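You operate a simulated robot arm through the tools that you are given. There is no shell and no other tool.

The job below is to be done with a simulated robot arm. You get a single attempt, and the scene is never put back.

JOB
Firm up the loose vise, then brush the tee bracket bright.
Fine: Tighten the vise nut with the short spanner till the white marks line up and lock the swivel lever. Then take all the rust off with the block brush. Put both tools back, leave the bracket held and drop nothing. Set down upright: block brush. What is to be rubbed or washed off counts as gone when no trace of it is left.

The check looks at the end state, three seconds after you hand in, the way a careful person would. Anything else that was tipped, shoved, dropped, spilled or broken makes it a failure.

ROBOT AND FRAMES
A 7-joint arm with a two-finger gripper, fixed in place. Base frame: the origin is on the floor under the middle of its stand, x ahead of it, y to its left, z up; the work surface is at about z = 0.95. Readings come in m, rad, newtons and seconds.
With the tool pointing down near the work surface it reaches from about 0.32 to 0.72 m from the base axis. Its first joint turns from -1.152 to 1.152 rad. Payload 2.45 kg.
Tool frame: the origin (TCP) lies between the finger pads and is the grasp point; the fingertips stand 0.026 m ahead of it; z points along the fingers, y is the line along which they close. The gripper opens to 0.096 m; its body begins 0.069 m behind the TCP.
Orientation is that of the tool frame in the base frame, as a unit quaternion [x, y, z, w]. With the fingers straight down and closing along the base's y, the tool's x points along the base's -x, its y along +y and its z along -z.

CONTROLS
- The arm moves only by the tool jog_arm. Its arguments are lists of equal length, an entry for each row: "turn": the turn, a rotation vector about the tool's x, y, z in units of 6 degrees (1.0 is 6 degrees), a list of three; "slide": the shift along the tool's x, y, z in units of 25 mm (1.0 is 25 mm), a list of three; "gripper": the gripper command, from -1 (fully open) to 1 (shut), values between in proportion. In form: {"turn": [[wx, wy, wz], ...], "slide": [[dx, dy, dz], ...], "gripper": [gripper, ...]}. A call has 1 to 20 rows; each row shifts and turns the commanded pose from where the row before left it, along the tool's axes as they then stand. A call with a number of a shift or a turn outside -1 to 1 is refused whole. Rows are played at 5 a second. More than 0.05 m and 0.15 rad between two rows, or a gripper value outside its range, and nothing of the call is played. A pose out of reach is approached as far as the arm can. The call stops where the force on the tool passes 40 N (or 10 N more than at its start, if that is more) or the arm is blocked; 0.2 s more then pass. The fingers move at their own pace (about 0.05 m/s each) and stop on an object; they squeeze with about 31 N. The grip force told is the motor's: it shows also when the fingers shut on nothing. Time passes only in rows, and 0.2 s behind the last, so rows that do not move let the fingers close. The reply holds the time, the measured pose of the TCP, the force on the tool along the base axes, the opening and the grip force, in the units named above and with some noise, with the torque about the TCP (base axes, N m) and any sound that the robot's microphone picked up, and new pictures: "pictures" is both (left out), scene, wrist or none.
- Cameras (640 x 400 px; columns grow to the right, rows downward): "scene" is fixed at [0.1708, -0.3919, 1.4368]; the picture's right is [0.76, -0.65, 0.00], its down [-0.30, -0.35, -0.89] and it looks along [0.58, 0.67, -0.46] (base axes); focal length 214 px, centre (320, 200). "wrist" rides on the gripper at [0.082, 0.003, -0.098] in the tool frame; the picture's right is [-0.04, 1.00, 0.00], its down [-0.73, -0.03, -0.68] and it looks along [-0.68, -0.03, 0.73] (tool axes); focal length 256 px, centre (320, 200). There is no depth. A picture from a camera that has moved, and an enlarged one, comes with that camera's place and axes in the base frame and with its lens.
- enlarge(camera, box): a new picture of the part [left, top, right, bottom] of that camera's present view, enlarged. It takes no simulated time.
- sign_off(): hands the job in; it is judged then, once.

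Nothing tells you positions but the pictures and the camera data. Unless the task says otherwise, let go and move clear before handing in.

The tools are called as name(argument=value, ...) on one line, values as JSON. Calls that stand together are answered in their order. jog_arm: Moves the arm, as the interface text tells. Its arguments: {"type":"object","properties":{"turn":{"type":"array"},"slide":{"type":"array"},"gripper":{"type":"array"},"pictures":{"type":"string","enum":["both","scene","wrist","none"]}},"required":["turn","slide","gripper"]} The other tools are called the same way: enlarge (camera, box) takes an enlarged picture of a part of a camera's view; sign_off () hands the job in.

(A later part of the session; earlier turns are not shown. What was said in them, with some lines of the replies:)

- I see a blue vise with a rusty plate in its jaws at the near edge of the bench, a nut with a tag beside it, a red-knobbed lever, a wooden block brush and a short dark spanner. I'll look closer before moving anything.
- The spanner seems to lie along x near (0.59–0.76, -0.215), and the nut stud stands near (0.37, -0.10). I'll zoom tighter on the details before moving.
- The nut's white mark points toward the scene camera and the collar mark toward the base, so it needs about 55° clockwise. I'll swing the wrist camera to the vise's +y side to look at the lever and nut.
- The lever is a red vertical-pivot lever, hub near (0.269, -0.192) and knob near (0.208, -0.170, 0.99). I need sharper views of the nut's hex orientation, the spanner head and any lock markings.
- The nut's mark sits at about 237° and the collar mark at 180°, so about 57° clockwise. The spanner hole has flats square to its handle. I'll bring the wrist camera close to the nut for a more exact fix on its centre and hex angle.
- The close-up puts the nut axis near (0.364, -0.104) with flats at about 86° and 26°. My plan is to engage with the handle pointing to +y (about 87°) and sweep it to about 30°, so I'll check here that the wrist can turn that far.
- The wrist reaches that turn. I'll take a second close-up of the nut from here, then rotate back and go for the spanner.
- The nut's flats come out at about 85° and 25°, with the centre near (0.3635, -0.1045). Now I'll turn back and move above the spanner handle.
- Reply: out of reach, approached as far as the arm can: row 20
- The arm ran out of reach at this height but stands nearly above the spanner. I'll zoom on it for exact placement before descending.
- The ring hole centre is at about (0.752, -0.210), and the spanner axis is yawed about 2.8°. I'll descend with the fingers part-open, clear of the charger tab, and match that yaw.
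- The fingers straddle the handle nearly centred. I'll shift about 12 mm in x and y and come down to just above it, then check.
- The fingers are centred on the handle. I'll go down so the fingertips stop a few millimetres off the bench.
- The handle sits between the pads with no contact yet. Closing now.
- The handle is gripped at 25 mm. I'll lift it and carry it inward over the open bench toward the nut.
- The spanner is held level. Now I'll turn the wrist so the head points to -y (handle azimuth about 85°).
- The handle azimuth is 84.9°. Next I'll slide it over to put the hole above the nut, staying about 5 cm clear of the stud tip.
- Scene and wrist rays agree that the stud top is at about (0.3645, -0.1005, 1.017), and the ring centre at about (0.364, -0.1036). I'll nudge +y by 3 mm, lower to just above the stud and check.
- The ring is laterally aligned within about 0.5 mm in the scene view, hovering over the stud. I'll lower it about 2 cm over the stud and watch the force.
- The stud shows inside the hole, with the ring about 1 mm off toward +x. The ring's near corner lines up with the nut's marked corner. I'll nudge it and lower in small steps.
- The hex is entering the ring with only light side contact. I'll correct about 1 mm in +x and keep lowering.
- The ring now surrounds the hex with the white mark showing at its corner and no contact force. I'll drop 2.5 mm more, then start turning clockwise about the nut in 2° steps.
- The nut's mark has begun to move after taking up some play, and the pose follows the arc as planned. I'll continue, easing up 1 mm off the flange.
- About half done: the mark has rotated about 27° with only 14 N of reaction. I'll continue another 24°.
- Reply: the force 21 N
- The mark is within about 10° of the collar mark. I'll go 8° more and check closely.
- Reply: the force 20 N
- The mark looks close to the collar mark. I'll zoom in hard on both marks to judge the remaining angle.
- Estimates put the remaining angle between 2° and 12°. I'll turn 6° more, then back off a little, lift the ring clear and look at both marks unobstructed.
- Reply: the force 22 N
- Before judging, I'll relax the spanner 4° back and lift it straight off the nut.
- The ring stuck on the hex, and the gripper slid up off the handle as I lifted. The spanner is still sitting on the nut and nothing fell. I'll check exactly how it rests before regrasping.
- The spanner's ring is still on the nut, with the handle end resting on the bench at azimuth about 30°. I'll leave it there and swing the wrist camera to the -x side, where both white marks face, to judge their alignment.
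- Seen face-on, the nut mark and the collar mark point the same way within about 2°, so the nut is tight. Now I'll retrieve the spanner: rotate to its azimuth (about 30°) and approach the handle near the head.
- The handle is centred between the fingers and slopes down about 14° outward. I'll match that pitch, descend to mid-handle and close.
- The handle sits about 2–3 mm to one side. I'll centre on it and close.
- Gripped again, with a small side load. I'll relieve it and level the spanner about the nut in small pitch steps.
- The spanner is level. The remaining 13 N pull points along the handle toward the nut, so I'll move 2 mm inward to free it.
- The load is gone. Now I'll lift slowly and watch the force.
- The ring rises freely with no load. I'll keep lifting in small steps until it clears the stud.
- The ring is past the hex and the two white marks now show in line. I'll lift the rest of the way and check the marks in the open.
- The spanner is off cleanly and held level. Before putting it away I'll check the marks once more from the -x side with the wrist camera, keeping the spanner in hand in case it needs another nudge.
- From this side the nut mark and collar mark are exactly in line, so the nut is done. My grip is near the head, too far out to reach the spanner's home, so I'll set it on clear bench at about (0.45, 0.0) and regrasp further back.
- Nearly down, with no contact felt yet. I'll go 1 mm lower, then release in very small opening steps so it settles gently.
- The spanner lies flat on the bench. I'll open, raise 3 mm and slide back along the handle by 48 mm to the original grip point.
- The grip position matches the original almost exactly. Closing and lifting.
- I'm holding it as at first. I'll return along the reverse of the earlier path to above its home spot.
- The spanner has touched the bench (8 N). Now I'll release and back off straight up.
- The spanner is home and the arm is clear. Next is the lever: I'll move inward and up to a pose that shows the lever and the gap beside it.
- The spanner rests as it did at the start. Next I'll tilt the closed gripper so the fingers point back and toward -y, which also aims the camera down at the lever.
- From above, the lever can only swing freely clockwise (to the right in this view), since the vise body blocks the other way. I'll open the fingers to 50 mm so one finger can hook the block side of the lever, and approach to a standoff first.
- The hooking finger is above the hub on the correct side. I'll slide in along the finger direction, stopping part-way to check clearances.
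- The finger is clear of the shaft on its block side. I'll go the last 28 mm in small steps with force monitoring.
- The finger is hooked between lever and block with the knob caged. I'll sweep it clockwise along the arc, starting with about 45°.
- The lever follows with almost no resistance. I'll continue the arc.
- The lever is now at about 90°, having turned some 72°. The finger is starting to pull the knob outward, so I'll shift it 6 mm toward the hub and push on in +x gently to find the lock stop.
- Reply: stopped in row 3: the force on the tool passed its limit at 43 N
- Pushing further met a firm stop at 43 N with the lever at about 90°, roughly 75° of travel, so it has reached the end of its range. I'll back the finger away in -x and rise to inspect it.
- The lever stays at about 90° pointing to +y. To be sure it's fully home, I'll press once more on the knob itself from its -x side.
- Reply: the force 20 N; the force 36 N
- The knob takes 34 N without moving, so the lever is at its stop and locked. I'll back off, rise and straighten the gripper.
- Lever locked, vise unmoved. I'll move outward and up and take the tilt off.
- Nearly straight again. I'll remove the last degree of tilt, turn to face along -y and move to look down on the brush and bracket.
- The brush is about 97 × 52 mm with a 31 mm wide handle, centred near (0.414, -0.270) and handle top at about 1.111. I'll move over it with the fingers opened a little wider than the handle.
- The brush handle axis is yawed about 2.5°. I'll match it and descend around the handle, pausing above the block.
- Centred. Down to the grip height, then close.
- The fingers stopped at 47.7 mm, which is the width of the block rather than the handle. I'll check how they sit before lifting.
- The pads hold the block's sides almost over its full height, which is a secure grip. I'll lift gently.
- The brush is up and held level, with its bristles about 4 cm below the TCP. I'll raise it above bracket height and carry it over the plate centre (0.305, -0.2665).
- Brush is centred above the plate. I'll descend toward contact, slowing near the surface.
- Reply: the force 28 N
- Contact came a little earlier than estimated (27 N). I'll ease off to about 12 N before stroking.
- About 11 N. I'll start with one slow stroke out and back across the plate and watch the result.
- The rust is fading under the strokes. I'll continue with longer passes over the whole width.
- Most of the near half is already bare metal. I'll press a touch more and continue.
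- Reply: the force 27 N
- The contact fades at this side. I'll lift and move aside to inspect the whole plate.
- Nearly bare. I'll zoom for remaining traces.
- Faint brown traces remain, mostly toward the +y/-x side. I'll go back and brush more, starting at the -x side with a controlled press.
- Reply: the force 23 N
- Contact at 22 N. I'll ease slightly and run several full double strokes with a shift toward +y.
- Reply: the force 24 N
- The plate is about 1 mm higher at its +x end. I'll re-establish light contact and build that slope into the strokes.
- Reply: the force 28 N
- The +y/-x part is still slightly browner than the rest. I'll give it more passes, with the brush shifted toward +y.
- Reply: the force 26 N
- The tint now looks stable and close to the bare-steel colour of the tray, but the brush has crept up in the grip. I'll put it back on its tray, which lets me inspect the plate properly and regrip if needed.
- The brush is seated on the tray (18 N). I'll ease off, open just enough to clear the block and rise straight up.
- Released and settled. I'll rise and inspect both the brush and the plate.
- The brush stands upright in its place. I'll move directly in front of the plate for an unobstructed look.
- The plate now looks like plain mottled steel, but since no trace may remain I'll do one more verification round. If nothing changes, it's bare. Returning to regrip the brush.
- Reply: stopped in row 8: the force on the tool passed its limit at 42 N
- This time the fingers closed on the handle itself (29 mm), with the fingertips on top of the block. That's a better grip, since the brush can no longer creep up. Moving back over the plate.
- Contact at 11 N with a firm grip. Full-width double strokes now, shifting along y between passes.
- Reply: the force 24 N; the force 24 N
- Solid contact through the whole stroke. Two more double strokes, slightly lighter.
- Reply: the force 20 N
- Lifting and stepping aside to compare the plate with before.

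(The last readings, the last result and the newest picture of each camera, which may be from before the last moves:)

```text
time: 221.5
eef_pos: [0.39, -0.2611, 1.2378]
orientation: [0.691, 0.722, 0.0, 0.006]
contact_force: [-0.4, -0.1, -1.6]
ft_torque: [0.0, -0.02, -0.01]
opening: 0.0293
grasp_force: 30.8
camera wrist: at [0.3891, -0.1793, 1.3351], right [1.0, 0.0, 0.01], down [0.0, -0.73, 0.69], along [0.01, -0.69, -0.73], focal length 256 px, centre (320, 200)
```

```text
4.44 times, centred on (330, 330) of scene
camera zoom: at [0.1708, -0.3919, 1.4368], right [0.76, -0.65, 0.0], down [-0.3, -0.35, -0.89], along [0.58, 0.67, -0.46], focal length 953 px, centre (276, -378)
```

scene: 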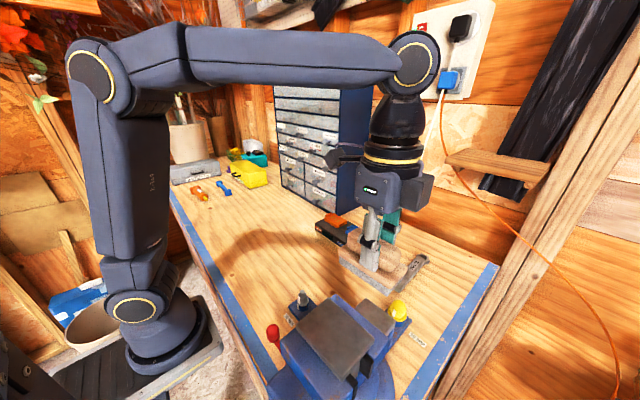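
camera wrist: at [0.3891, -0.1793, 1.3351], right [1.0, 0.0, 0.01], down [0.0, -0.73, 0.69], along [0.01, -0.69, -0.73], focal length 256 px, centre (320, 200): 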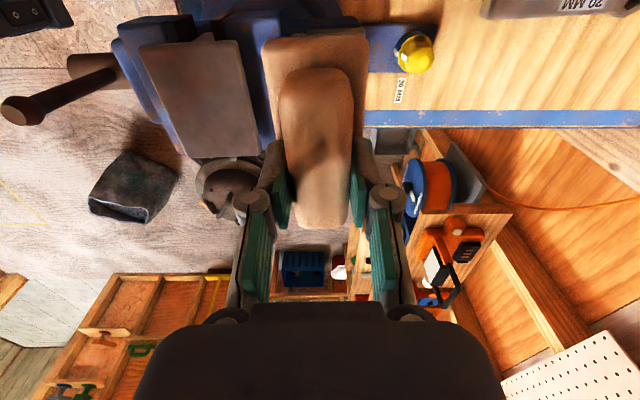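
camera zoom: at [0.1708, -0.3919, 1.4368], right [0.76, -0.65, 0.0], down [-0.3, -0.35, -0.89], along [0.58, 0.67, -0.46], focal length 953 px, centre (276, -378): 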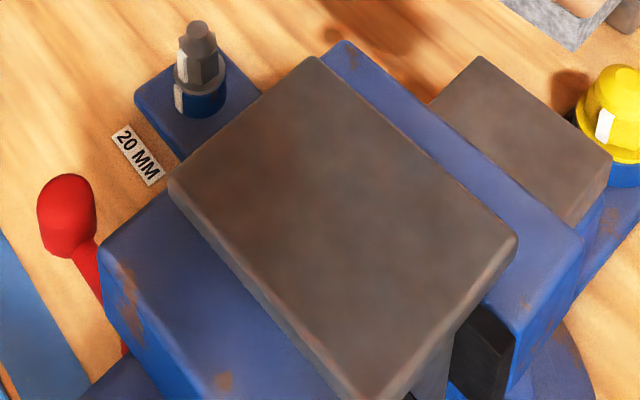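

After three firm double strokes the surface looks exactly as before, so this is bare mottled steel with no rust left. Returning the brush to its tray.

jog_arm(turn=[[0, 0, 0], [0, 0, 0], [0, 0, 0], [0, 0, 0], [0, 0, 0], [0, 0, 0], [0, 0, 0], [0, 0, 0], [0, 0, 0], [0, 0, 0]], slide=[[-0.21, 0.465, 0], [-0.21, 0.465, 0], [0, 0, 0.8], [0, 0, 0.8], [0, 0, 0.8], [0, 0, 0.8], [0, 0, 0.6], [0, 0, 0.4], [0, 0, 0.2], [0, 0, 0]], gripper=[1, 1, 1, 1, 1, 1, 1, 1, 1, 1], pictures="both")

enlarge(camera="scene", box=[340, 250, 430, 340])

```text
time: 223.7
eef_pos: [0.4144, -0.2719, 1.1251]
orientation: [0.692, 0.722, -0.001, 0.006]
contact_force: [-0.1, -0.1, -1.2]
ft_torque: [0.0, -0.02, -0.01]
opening: 0.0293
grasp_force: 30.2
camera wrist: at [0.4131, -0.1894, 1.2226], right [1.0, 0.0, 0.01], down [0.0, -0.73, 0.69], along [0.01, -0.69, -0.73], focal length 256 px, centre (320, 200)
```

scene: 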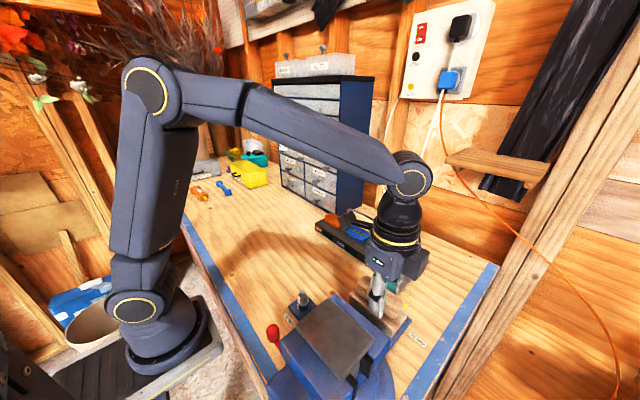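
wrist: 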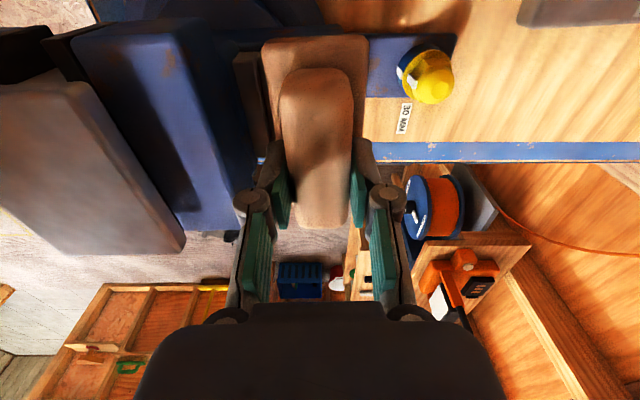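

```text
4.44 times, centred on (385, 295) of scene
camera zoom: at [0.1708, -0.3919, 1.4368], right [0.76, -0.65, 0.0], down [-0.3, -0.35, -0.89], along [0.58, 0.67, -0.46], focal length 953 px, centre (31, -222)
```

zoom: 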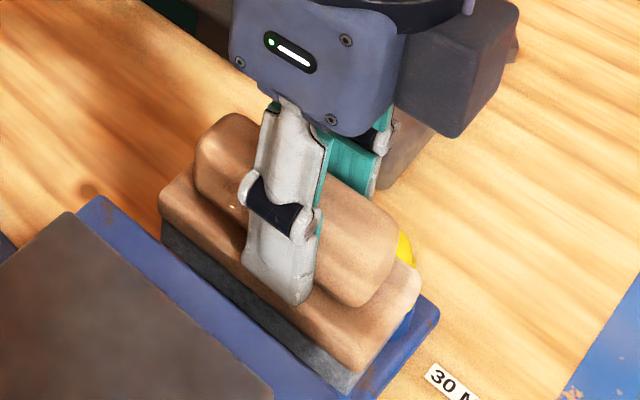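

jog_arm(turn=[[0, 0, 0], [0, 0, 0], [0, 0, 0], [0, 0, 0]], slide=[[0, 0, 0.1], [0, 0, 0.06], [0, 0, 0.04], [0, 0, 0]], gripper=[1, 1, 1, 1], pictures="none")

```text
time: 224.7
eef_pos: [0.4158, -0.2727, 1.1213]
orientation: [0.692, 0.722, 0.0, 0.006]
contact_force: [-0.5, -0.3, -1.8]
ft_torque: [0.0, 0.01, 0.0]
opening: 0.0294
grasp_force: 31.4
```

jog_arm(turn=[[0, 0, 0], [0, 0, 0], [0, 0, 0]], slide=[[0.05, -0.05, 0.03], [0, 0, 0.04], [0, 0, 0]], gripper=[1, 1, 1], pictures="none")

```text
time: 225.5
eef_pos: [0.4132, -0.2706, 1.1179]
orientation: [0.692, 0.722, -0.001, 0.005]
contact_force: [0.1, 0.8, -1.6]
ft_torque: [-0.03, 0.01, -0.01]
opening: 0.0293
grasp_force: 31.0
```

jog_arm(turn=[[0, 0, 0], [0, 0, 0], [0, 0, 0]], slide=[[0, 0, 0.04], [0, 0, 0.03], [0, 0, 0]], gripper=[1, 1, 1], pictures="none")

```text
time: 226.3
eef_pos: [0.413, -0.2696, 1.1178]
orientation: [0.693, 0.721, 0.0, 0.008]
contact_force: [4.7, -2.5, 20.6]
ft_torque: [0.58, 0.27, -0.1]
opening: 0.0293
grasp_force: 31.0
```

Seated with 20 N. I'll ease off, open slowly and rise.

jog_arm(turn=[[0, 0, 0], [0, 0, 0], [0, 0, 0], [0, 0, 0], [0, 0, 0], [0, 0, 0], [0, 0, 0], [0, 0, 0]], slide=[[0, 0, -0.035], [0, 0, 0], [0, 0, 0], [0, 0, 0], [0, 0, -0.1], [0, 0, -0.4], [0, 0, -0.8], [0, 0, 0]], gripper=[1, 0.38, 0.3, 0.15, 0.05, 0.05, 0.05, 0.05], pictures="none")

enlarge(camera="scene", box=[340, 250, 430, 340])

enlarge(camera="wrist", box=[200, 0, 440, 260])

```text
time: 228.1
eef_pos: [0.4128, -0.2698, 1.1519]
orientation: [0.692, 0.722, -0.001, 0.005]
contact_force: [0.5, 0.4, 0.1]
ft_torque: [-0.03, 0.02, 0.04]
opening: 0.0458
grasp_force: 0.0
```

```text
4.44 times, centred on (385, 295) of scene
camera zoom: at [0.1708, -0.3919, 1.4368], right [0.76, -0.65, 0.0], down [-0.3, -0.35, -0.89], along [0.58, 0.67, -0.46], focal length 953 px, centre (31, -222)
```

zoom: 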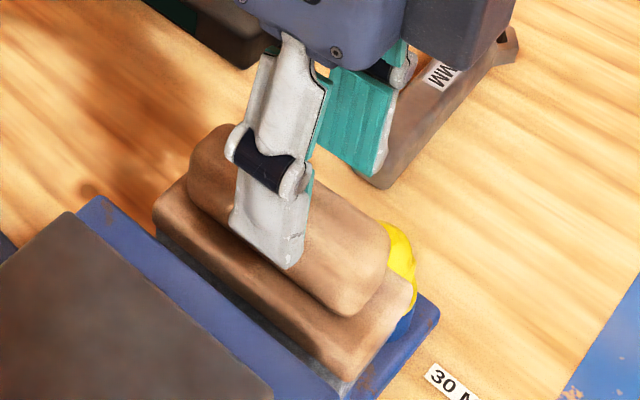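

```text
1.54 times, centred on (320, 130) of wrist
camera zoom: at [0.4119, -0.1874, 1.2493], right [1.0, 0.0, 0.01], down [0.0, -0.73, 0.69], along [0.01, -0.69, -0.73], focal length 394 px, centre (320, 308)
```

zoom: 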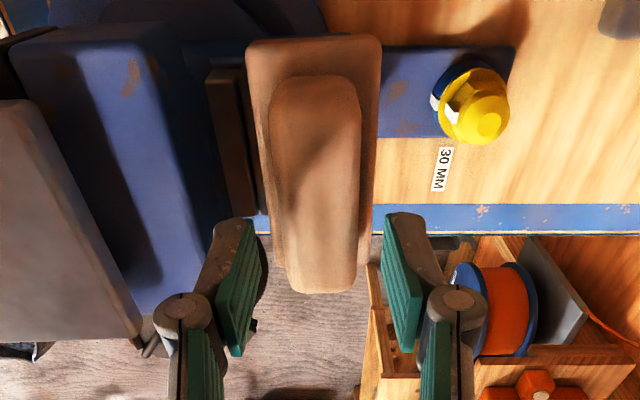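

The brush stands upright and clear. Rising and retreating for a final overall inspection.

jog_arm(turn=[[0, 0, 0], [0, 0, 0], [0, 0, 0], [0, 0, 0], [0, 0, 0], [0, 0, 0], [0, 0, 0], [0, 0, 0], [0, 0, 0], [0, 0, 0], [0, 0, 0], [0, 0, 0]], slide=[[0, 0, -0.8], [0, 0, -0.8], [0, 0, -0.8], [0, 0, -0.8], [0, 0, -0.8], [0.9, 0, -0.2], [0.9, 0, -0.2], [0.9, 0, -0.2], [0.9, 0, 0], [0.9, 0, 0], [0.9, 0, 0], [0, 0, 0]], gripper=[-0.2, -0.2, -0.2, -0.2, -0.2, -0.2, -0.2, -0.2, -0.2, -0.2, -0.2, -0.2], pictures="both")

enlarge(camera="scene", box=[240, 240, 480, 400])

enlarge(camera="scene", box=[285, 280, 325, 320])

enlarge(camera="wrist", box=[160, 60, 460, 260])

```text
time: 230.7
eef_pos: [0.4061, -0.1358, 1.2621]
orientation: [0.692, 0.722, -0.001, 0.005]
contact_force: [-1.1, -0.4, 0.8]
ft_torque: [0.0, -0.01, -0.02]
opening: 0.0577
grasp_force: 0.0
camera wrist: at [0.4046, -0.0528, 1.3605], right [1.0, 0.0, 0.01], down [0.0, -0.73, 0.69], along [0.01, -0.69, -0.73], focal length 256 px, centre (320, 200)
```

scene: 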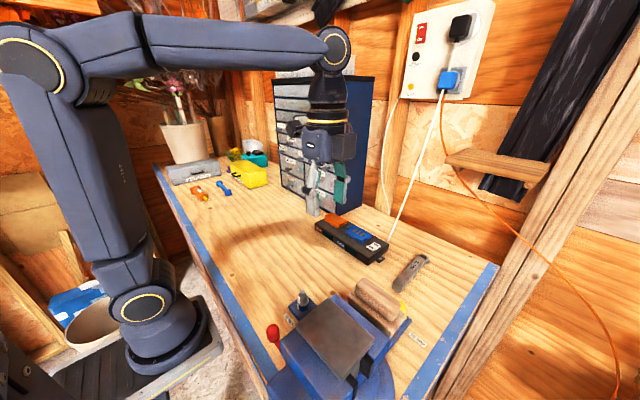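
wrist: 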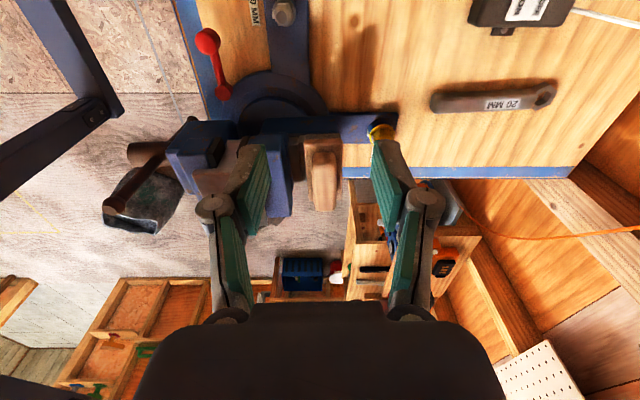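

```text
2.50 times, centred on (360, 320) of scene
camera zoom: at [0.1708, -0.3919, 1.4368], right [0.76, -0.65, 0.0], down [-0.3, -0.35, -0.89], along [0.58, 0.67, -0.46], focal length 536 px, centre (220, -100)
```

zoom: 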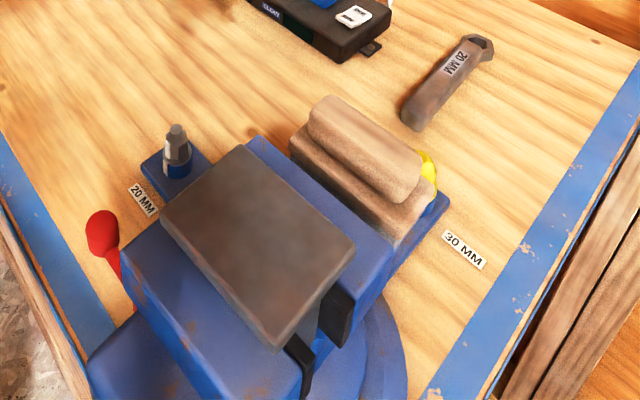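

```text
10.00 times, centred on (305, 300) of scene
camera zoom: at [0.1708, -0.3919, 1.4368], right [0.76, -0.65, 0.0], down [-0.3, -0.35, -0.89], along [0.58, 0.67, -0.46], focal length 2145 px, centre (470, -800)
```

zoom: 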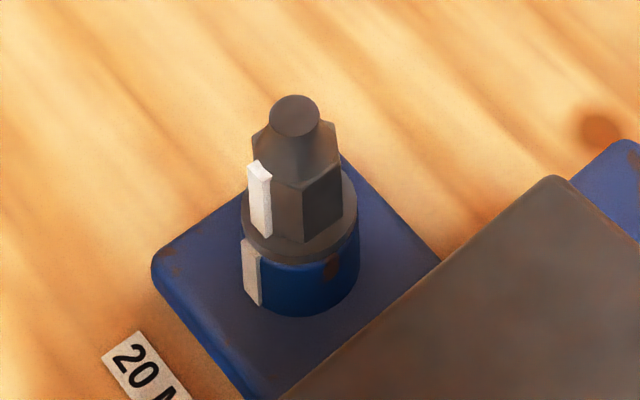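

```text
2.00 times, centred on (310, 160) of wrist
camera zoom: at [0.4046, -0.0528, 1.3605], right [1.0, 0.0, 0.01], down [0.0, -0.73, 0.69], along [0.01, -0.69, -0.73], focal length 512 px, centre (340, 280)
```

zoom: 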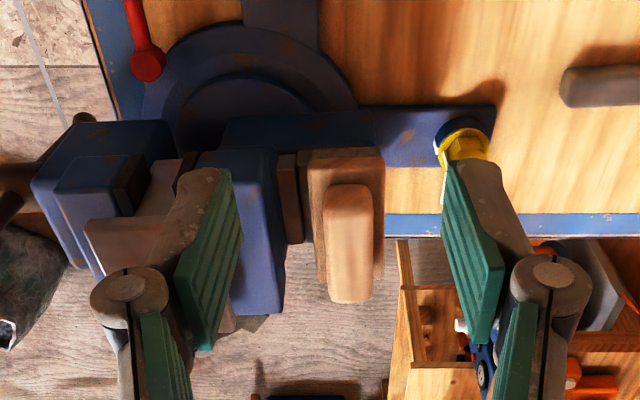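

Everything is in place: marks in line, lever over, brush upright, spanner home. I'll check the plate's corners and rim once more with the arm well clear.

enlarge(camera="scene", box=[296, 306, 326, 336])

enlarge(camera="scene", box=[318, 290, 348, 320])

enlarge(camera="scene", box=[346, 318, 380, 352])

enlarge(camera="scene", box=[325, 345, 360, 380])

enlarge(camera="scene", box=[315, 310, 350, 345])

```text
13.33 times, centred on (311, 321) of scene
camera zoom: at [0.1708, -0.3919, 1.4368], right [0.76, -0.65, 0.0], down [-0.3, -0.35, -0.89], along [0.58, 0.67, -0.46], focal length 2860 px, centre (440, -1413)
```

zoom: 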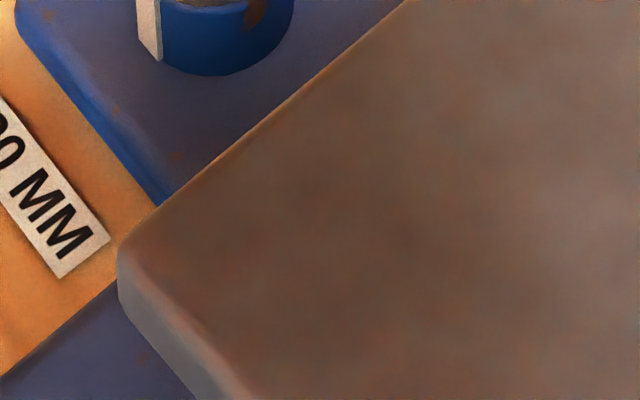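

```text
13.33 times, centred on (333, 305) of scene
camera zoom: at [0.1708, -0.3919, 1.4368], right [0.76, -0.65, 0.0], down [-0.3, -0.35, -0.89], along [0.58, 0.67, -0.46], focal length 2860 px, centre (147, -1200)
```

zoom: 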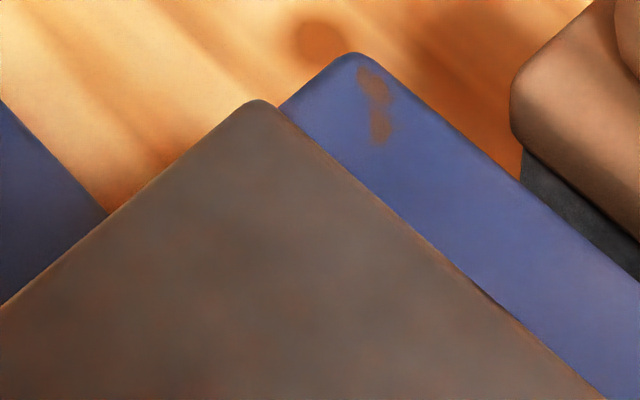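

```text
11.76 times, centred on (363, 335) of scene
camera zoom: at [0.1708, -0.3919, 1.4368], right [0.76, -0.65, 0.0], down [-0.3, -0.35, -0.89], along [0.58, 0.67, -0.46], focal length 2523 px, centre (-186, -1388)
```

zoom: 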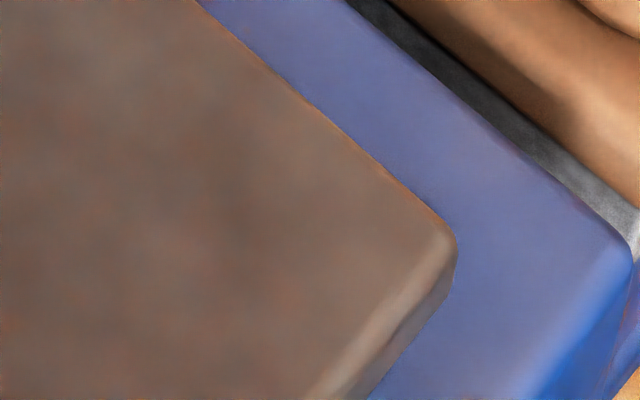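

```text
11.43 times, centred on (342, 362) of scene
camera zoom: at [0.1708, -0.3919, 1.4368], right [0.76, -0.65, 0.0], down [-0.3, -0.35, -0.89], along [0.58, 0.67, -0.46], focal length 2451 px, centre (63, -1657)
```

zoom: 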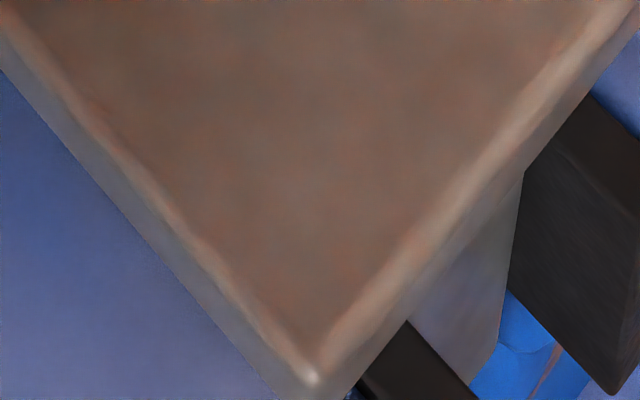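

```text
11.43 times, centred on (332, 328) of scene
camera zoom: at [0.1708, -0.3919, 1.4368], right [0.76, -0.65, 0.0], down [-0.3, -0.35, -0.89], along [0.58, 0.67, -0.46], focal length 2451 px, centre (177, -1257)
```

zoom: 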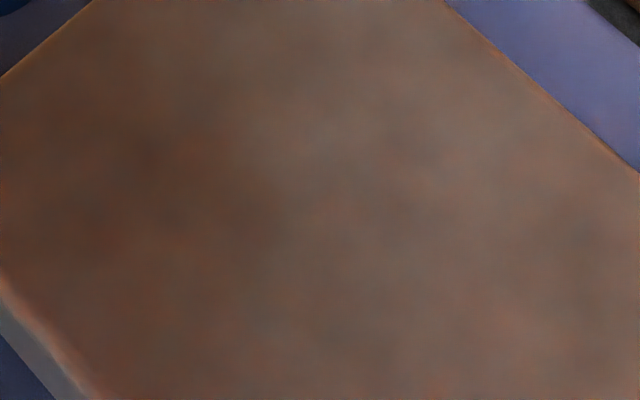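

enlarge(camera="wrist", box=[180, 0, 320, 110])

enlarge(camera="scene", box=[340, 225, 450, 335])

```text
3.64 times, centred on (250, 55) of wrist
camera zoom: at [0.4046, -0.0528, 1.3605], right [1.0, 0.0, 0.01], down [0.0, -0.73, 0.69], along [0.01, -0.69, -0.73], focal length 931 px, centre (574, 727)
```

zoom: 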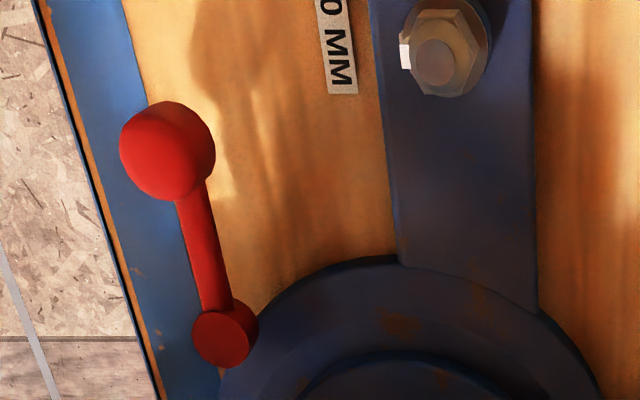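

```text
3.64 times, centred on (395, 280) of scene
camera zoom: at [0.1708, -0.3919, 1.4368], right [0.76, -0.65, 0.0], down [-0.3, -0.35, -0.89], along [0.58, 0.67, -0.46], focal length 780 px, centre (47, -91)
```

zoom: 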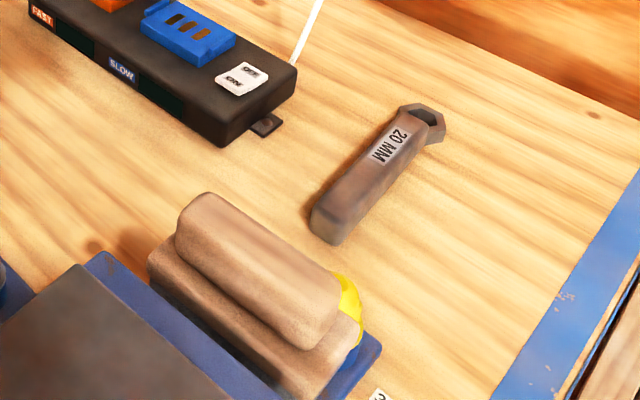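

The nut's white marks line up and the swivel lever is hard over at its stop. The bracket is bare steel and still held in the jaws. The brush stands upright on its tray, the spanner lies in its place, and the arm is open and clear. Handing in.

sign_off()

```text
The job is handed in.
```

I've handed the job in. By the final pictures everything asked for is done, but the official check hasn't reported back to me.

- **Vise nut:** tightened clockwise with the short spanner until the white mark on the nut lines up with the mark on the collar, to within about 2°.
- **Swivel lever:** swung about 75° clockwise to a firm stop, where it held against 34 N. No lock marking was visible. I took this as locked because the vise body blocks the other direction.
- **Rust:** all the orange is gone. The plate is now evenly mottled grey-brown, and three extra firm passes changed nothing, so I took that as bare steel.
- **Tools and bracket:** the spanner is back in its place, the block brush is upright on its tray, and the bracket is still held in the jaws.

**Spanner handling:** nothing fell off the bench, but it was not a clean run.
- While I lifted the spanner off the nut, it jammed and slipped out of the gripper. It stayed on the nut and its handle dropped about 3 cm onto the bench.
- When I set it down to change my grip, it dropped about 1 cm.
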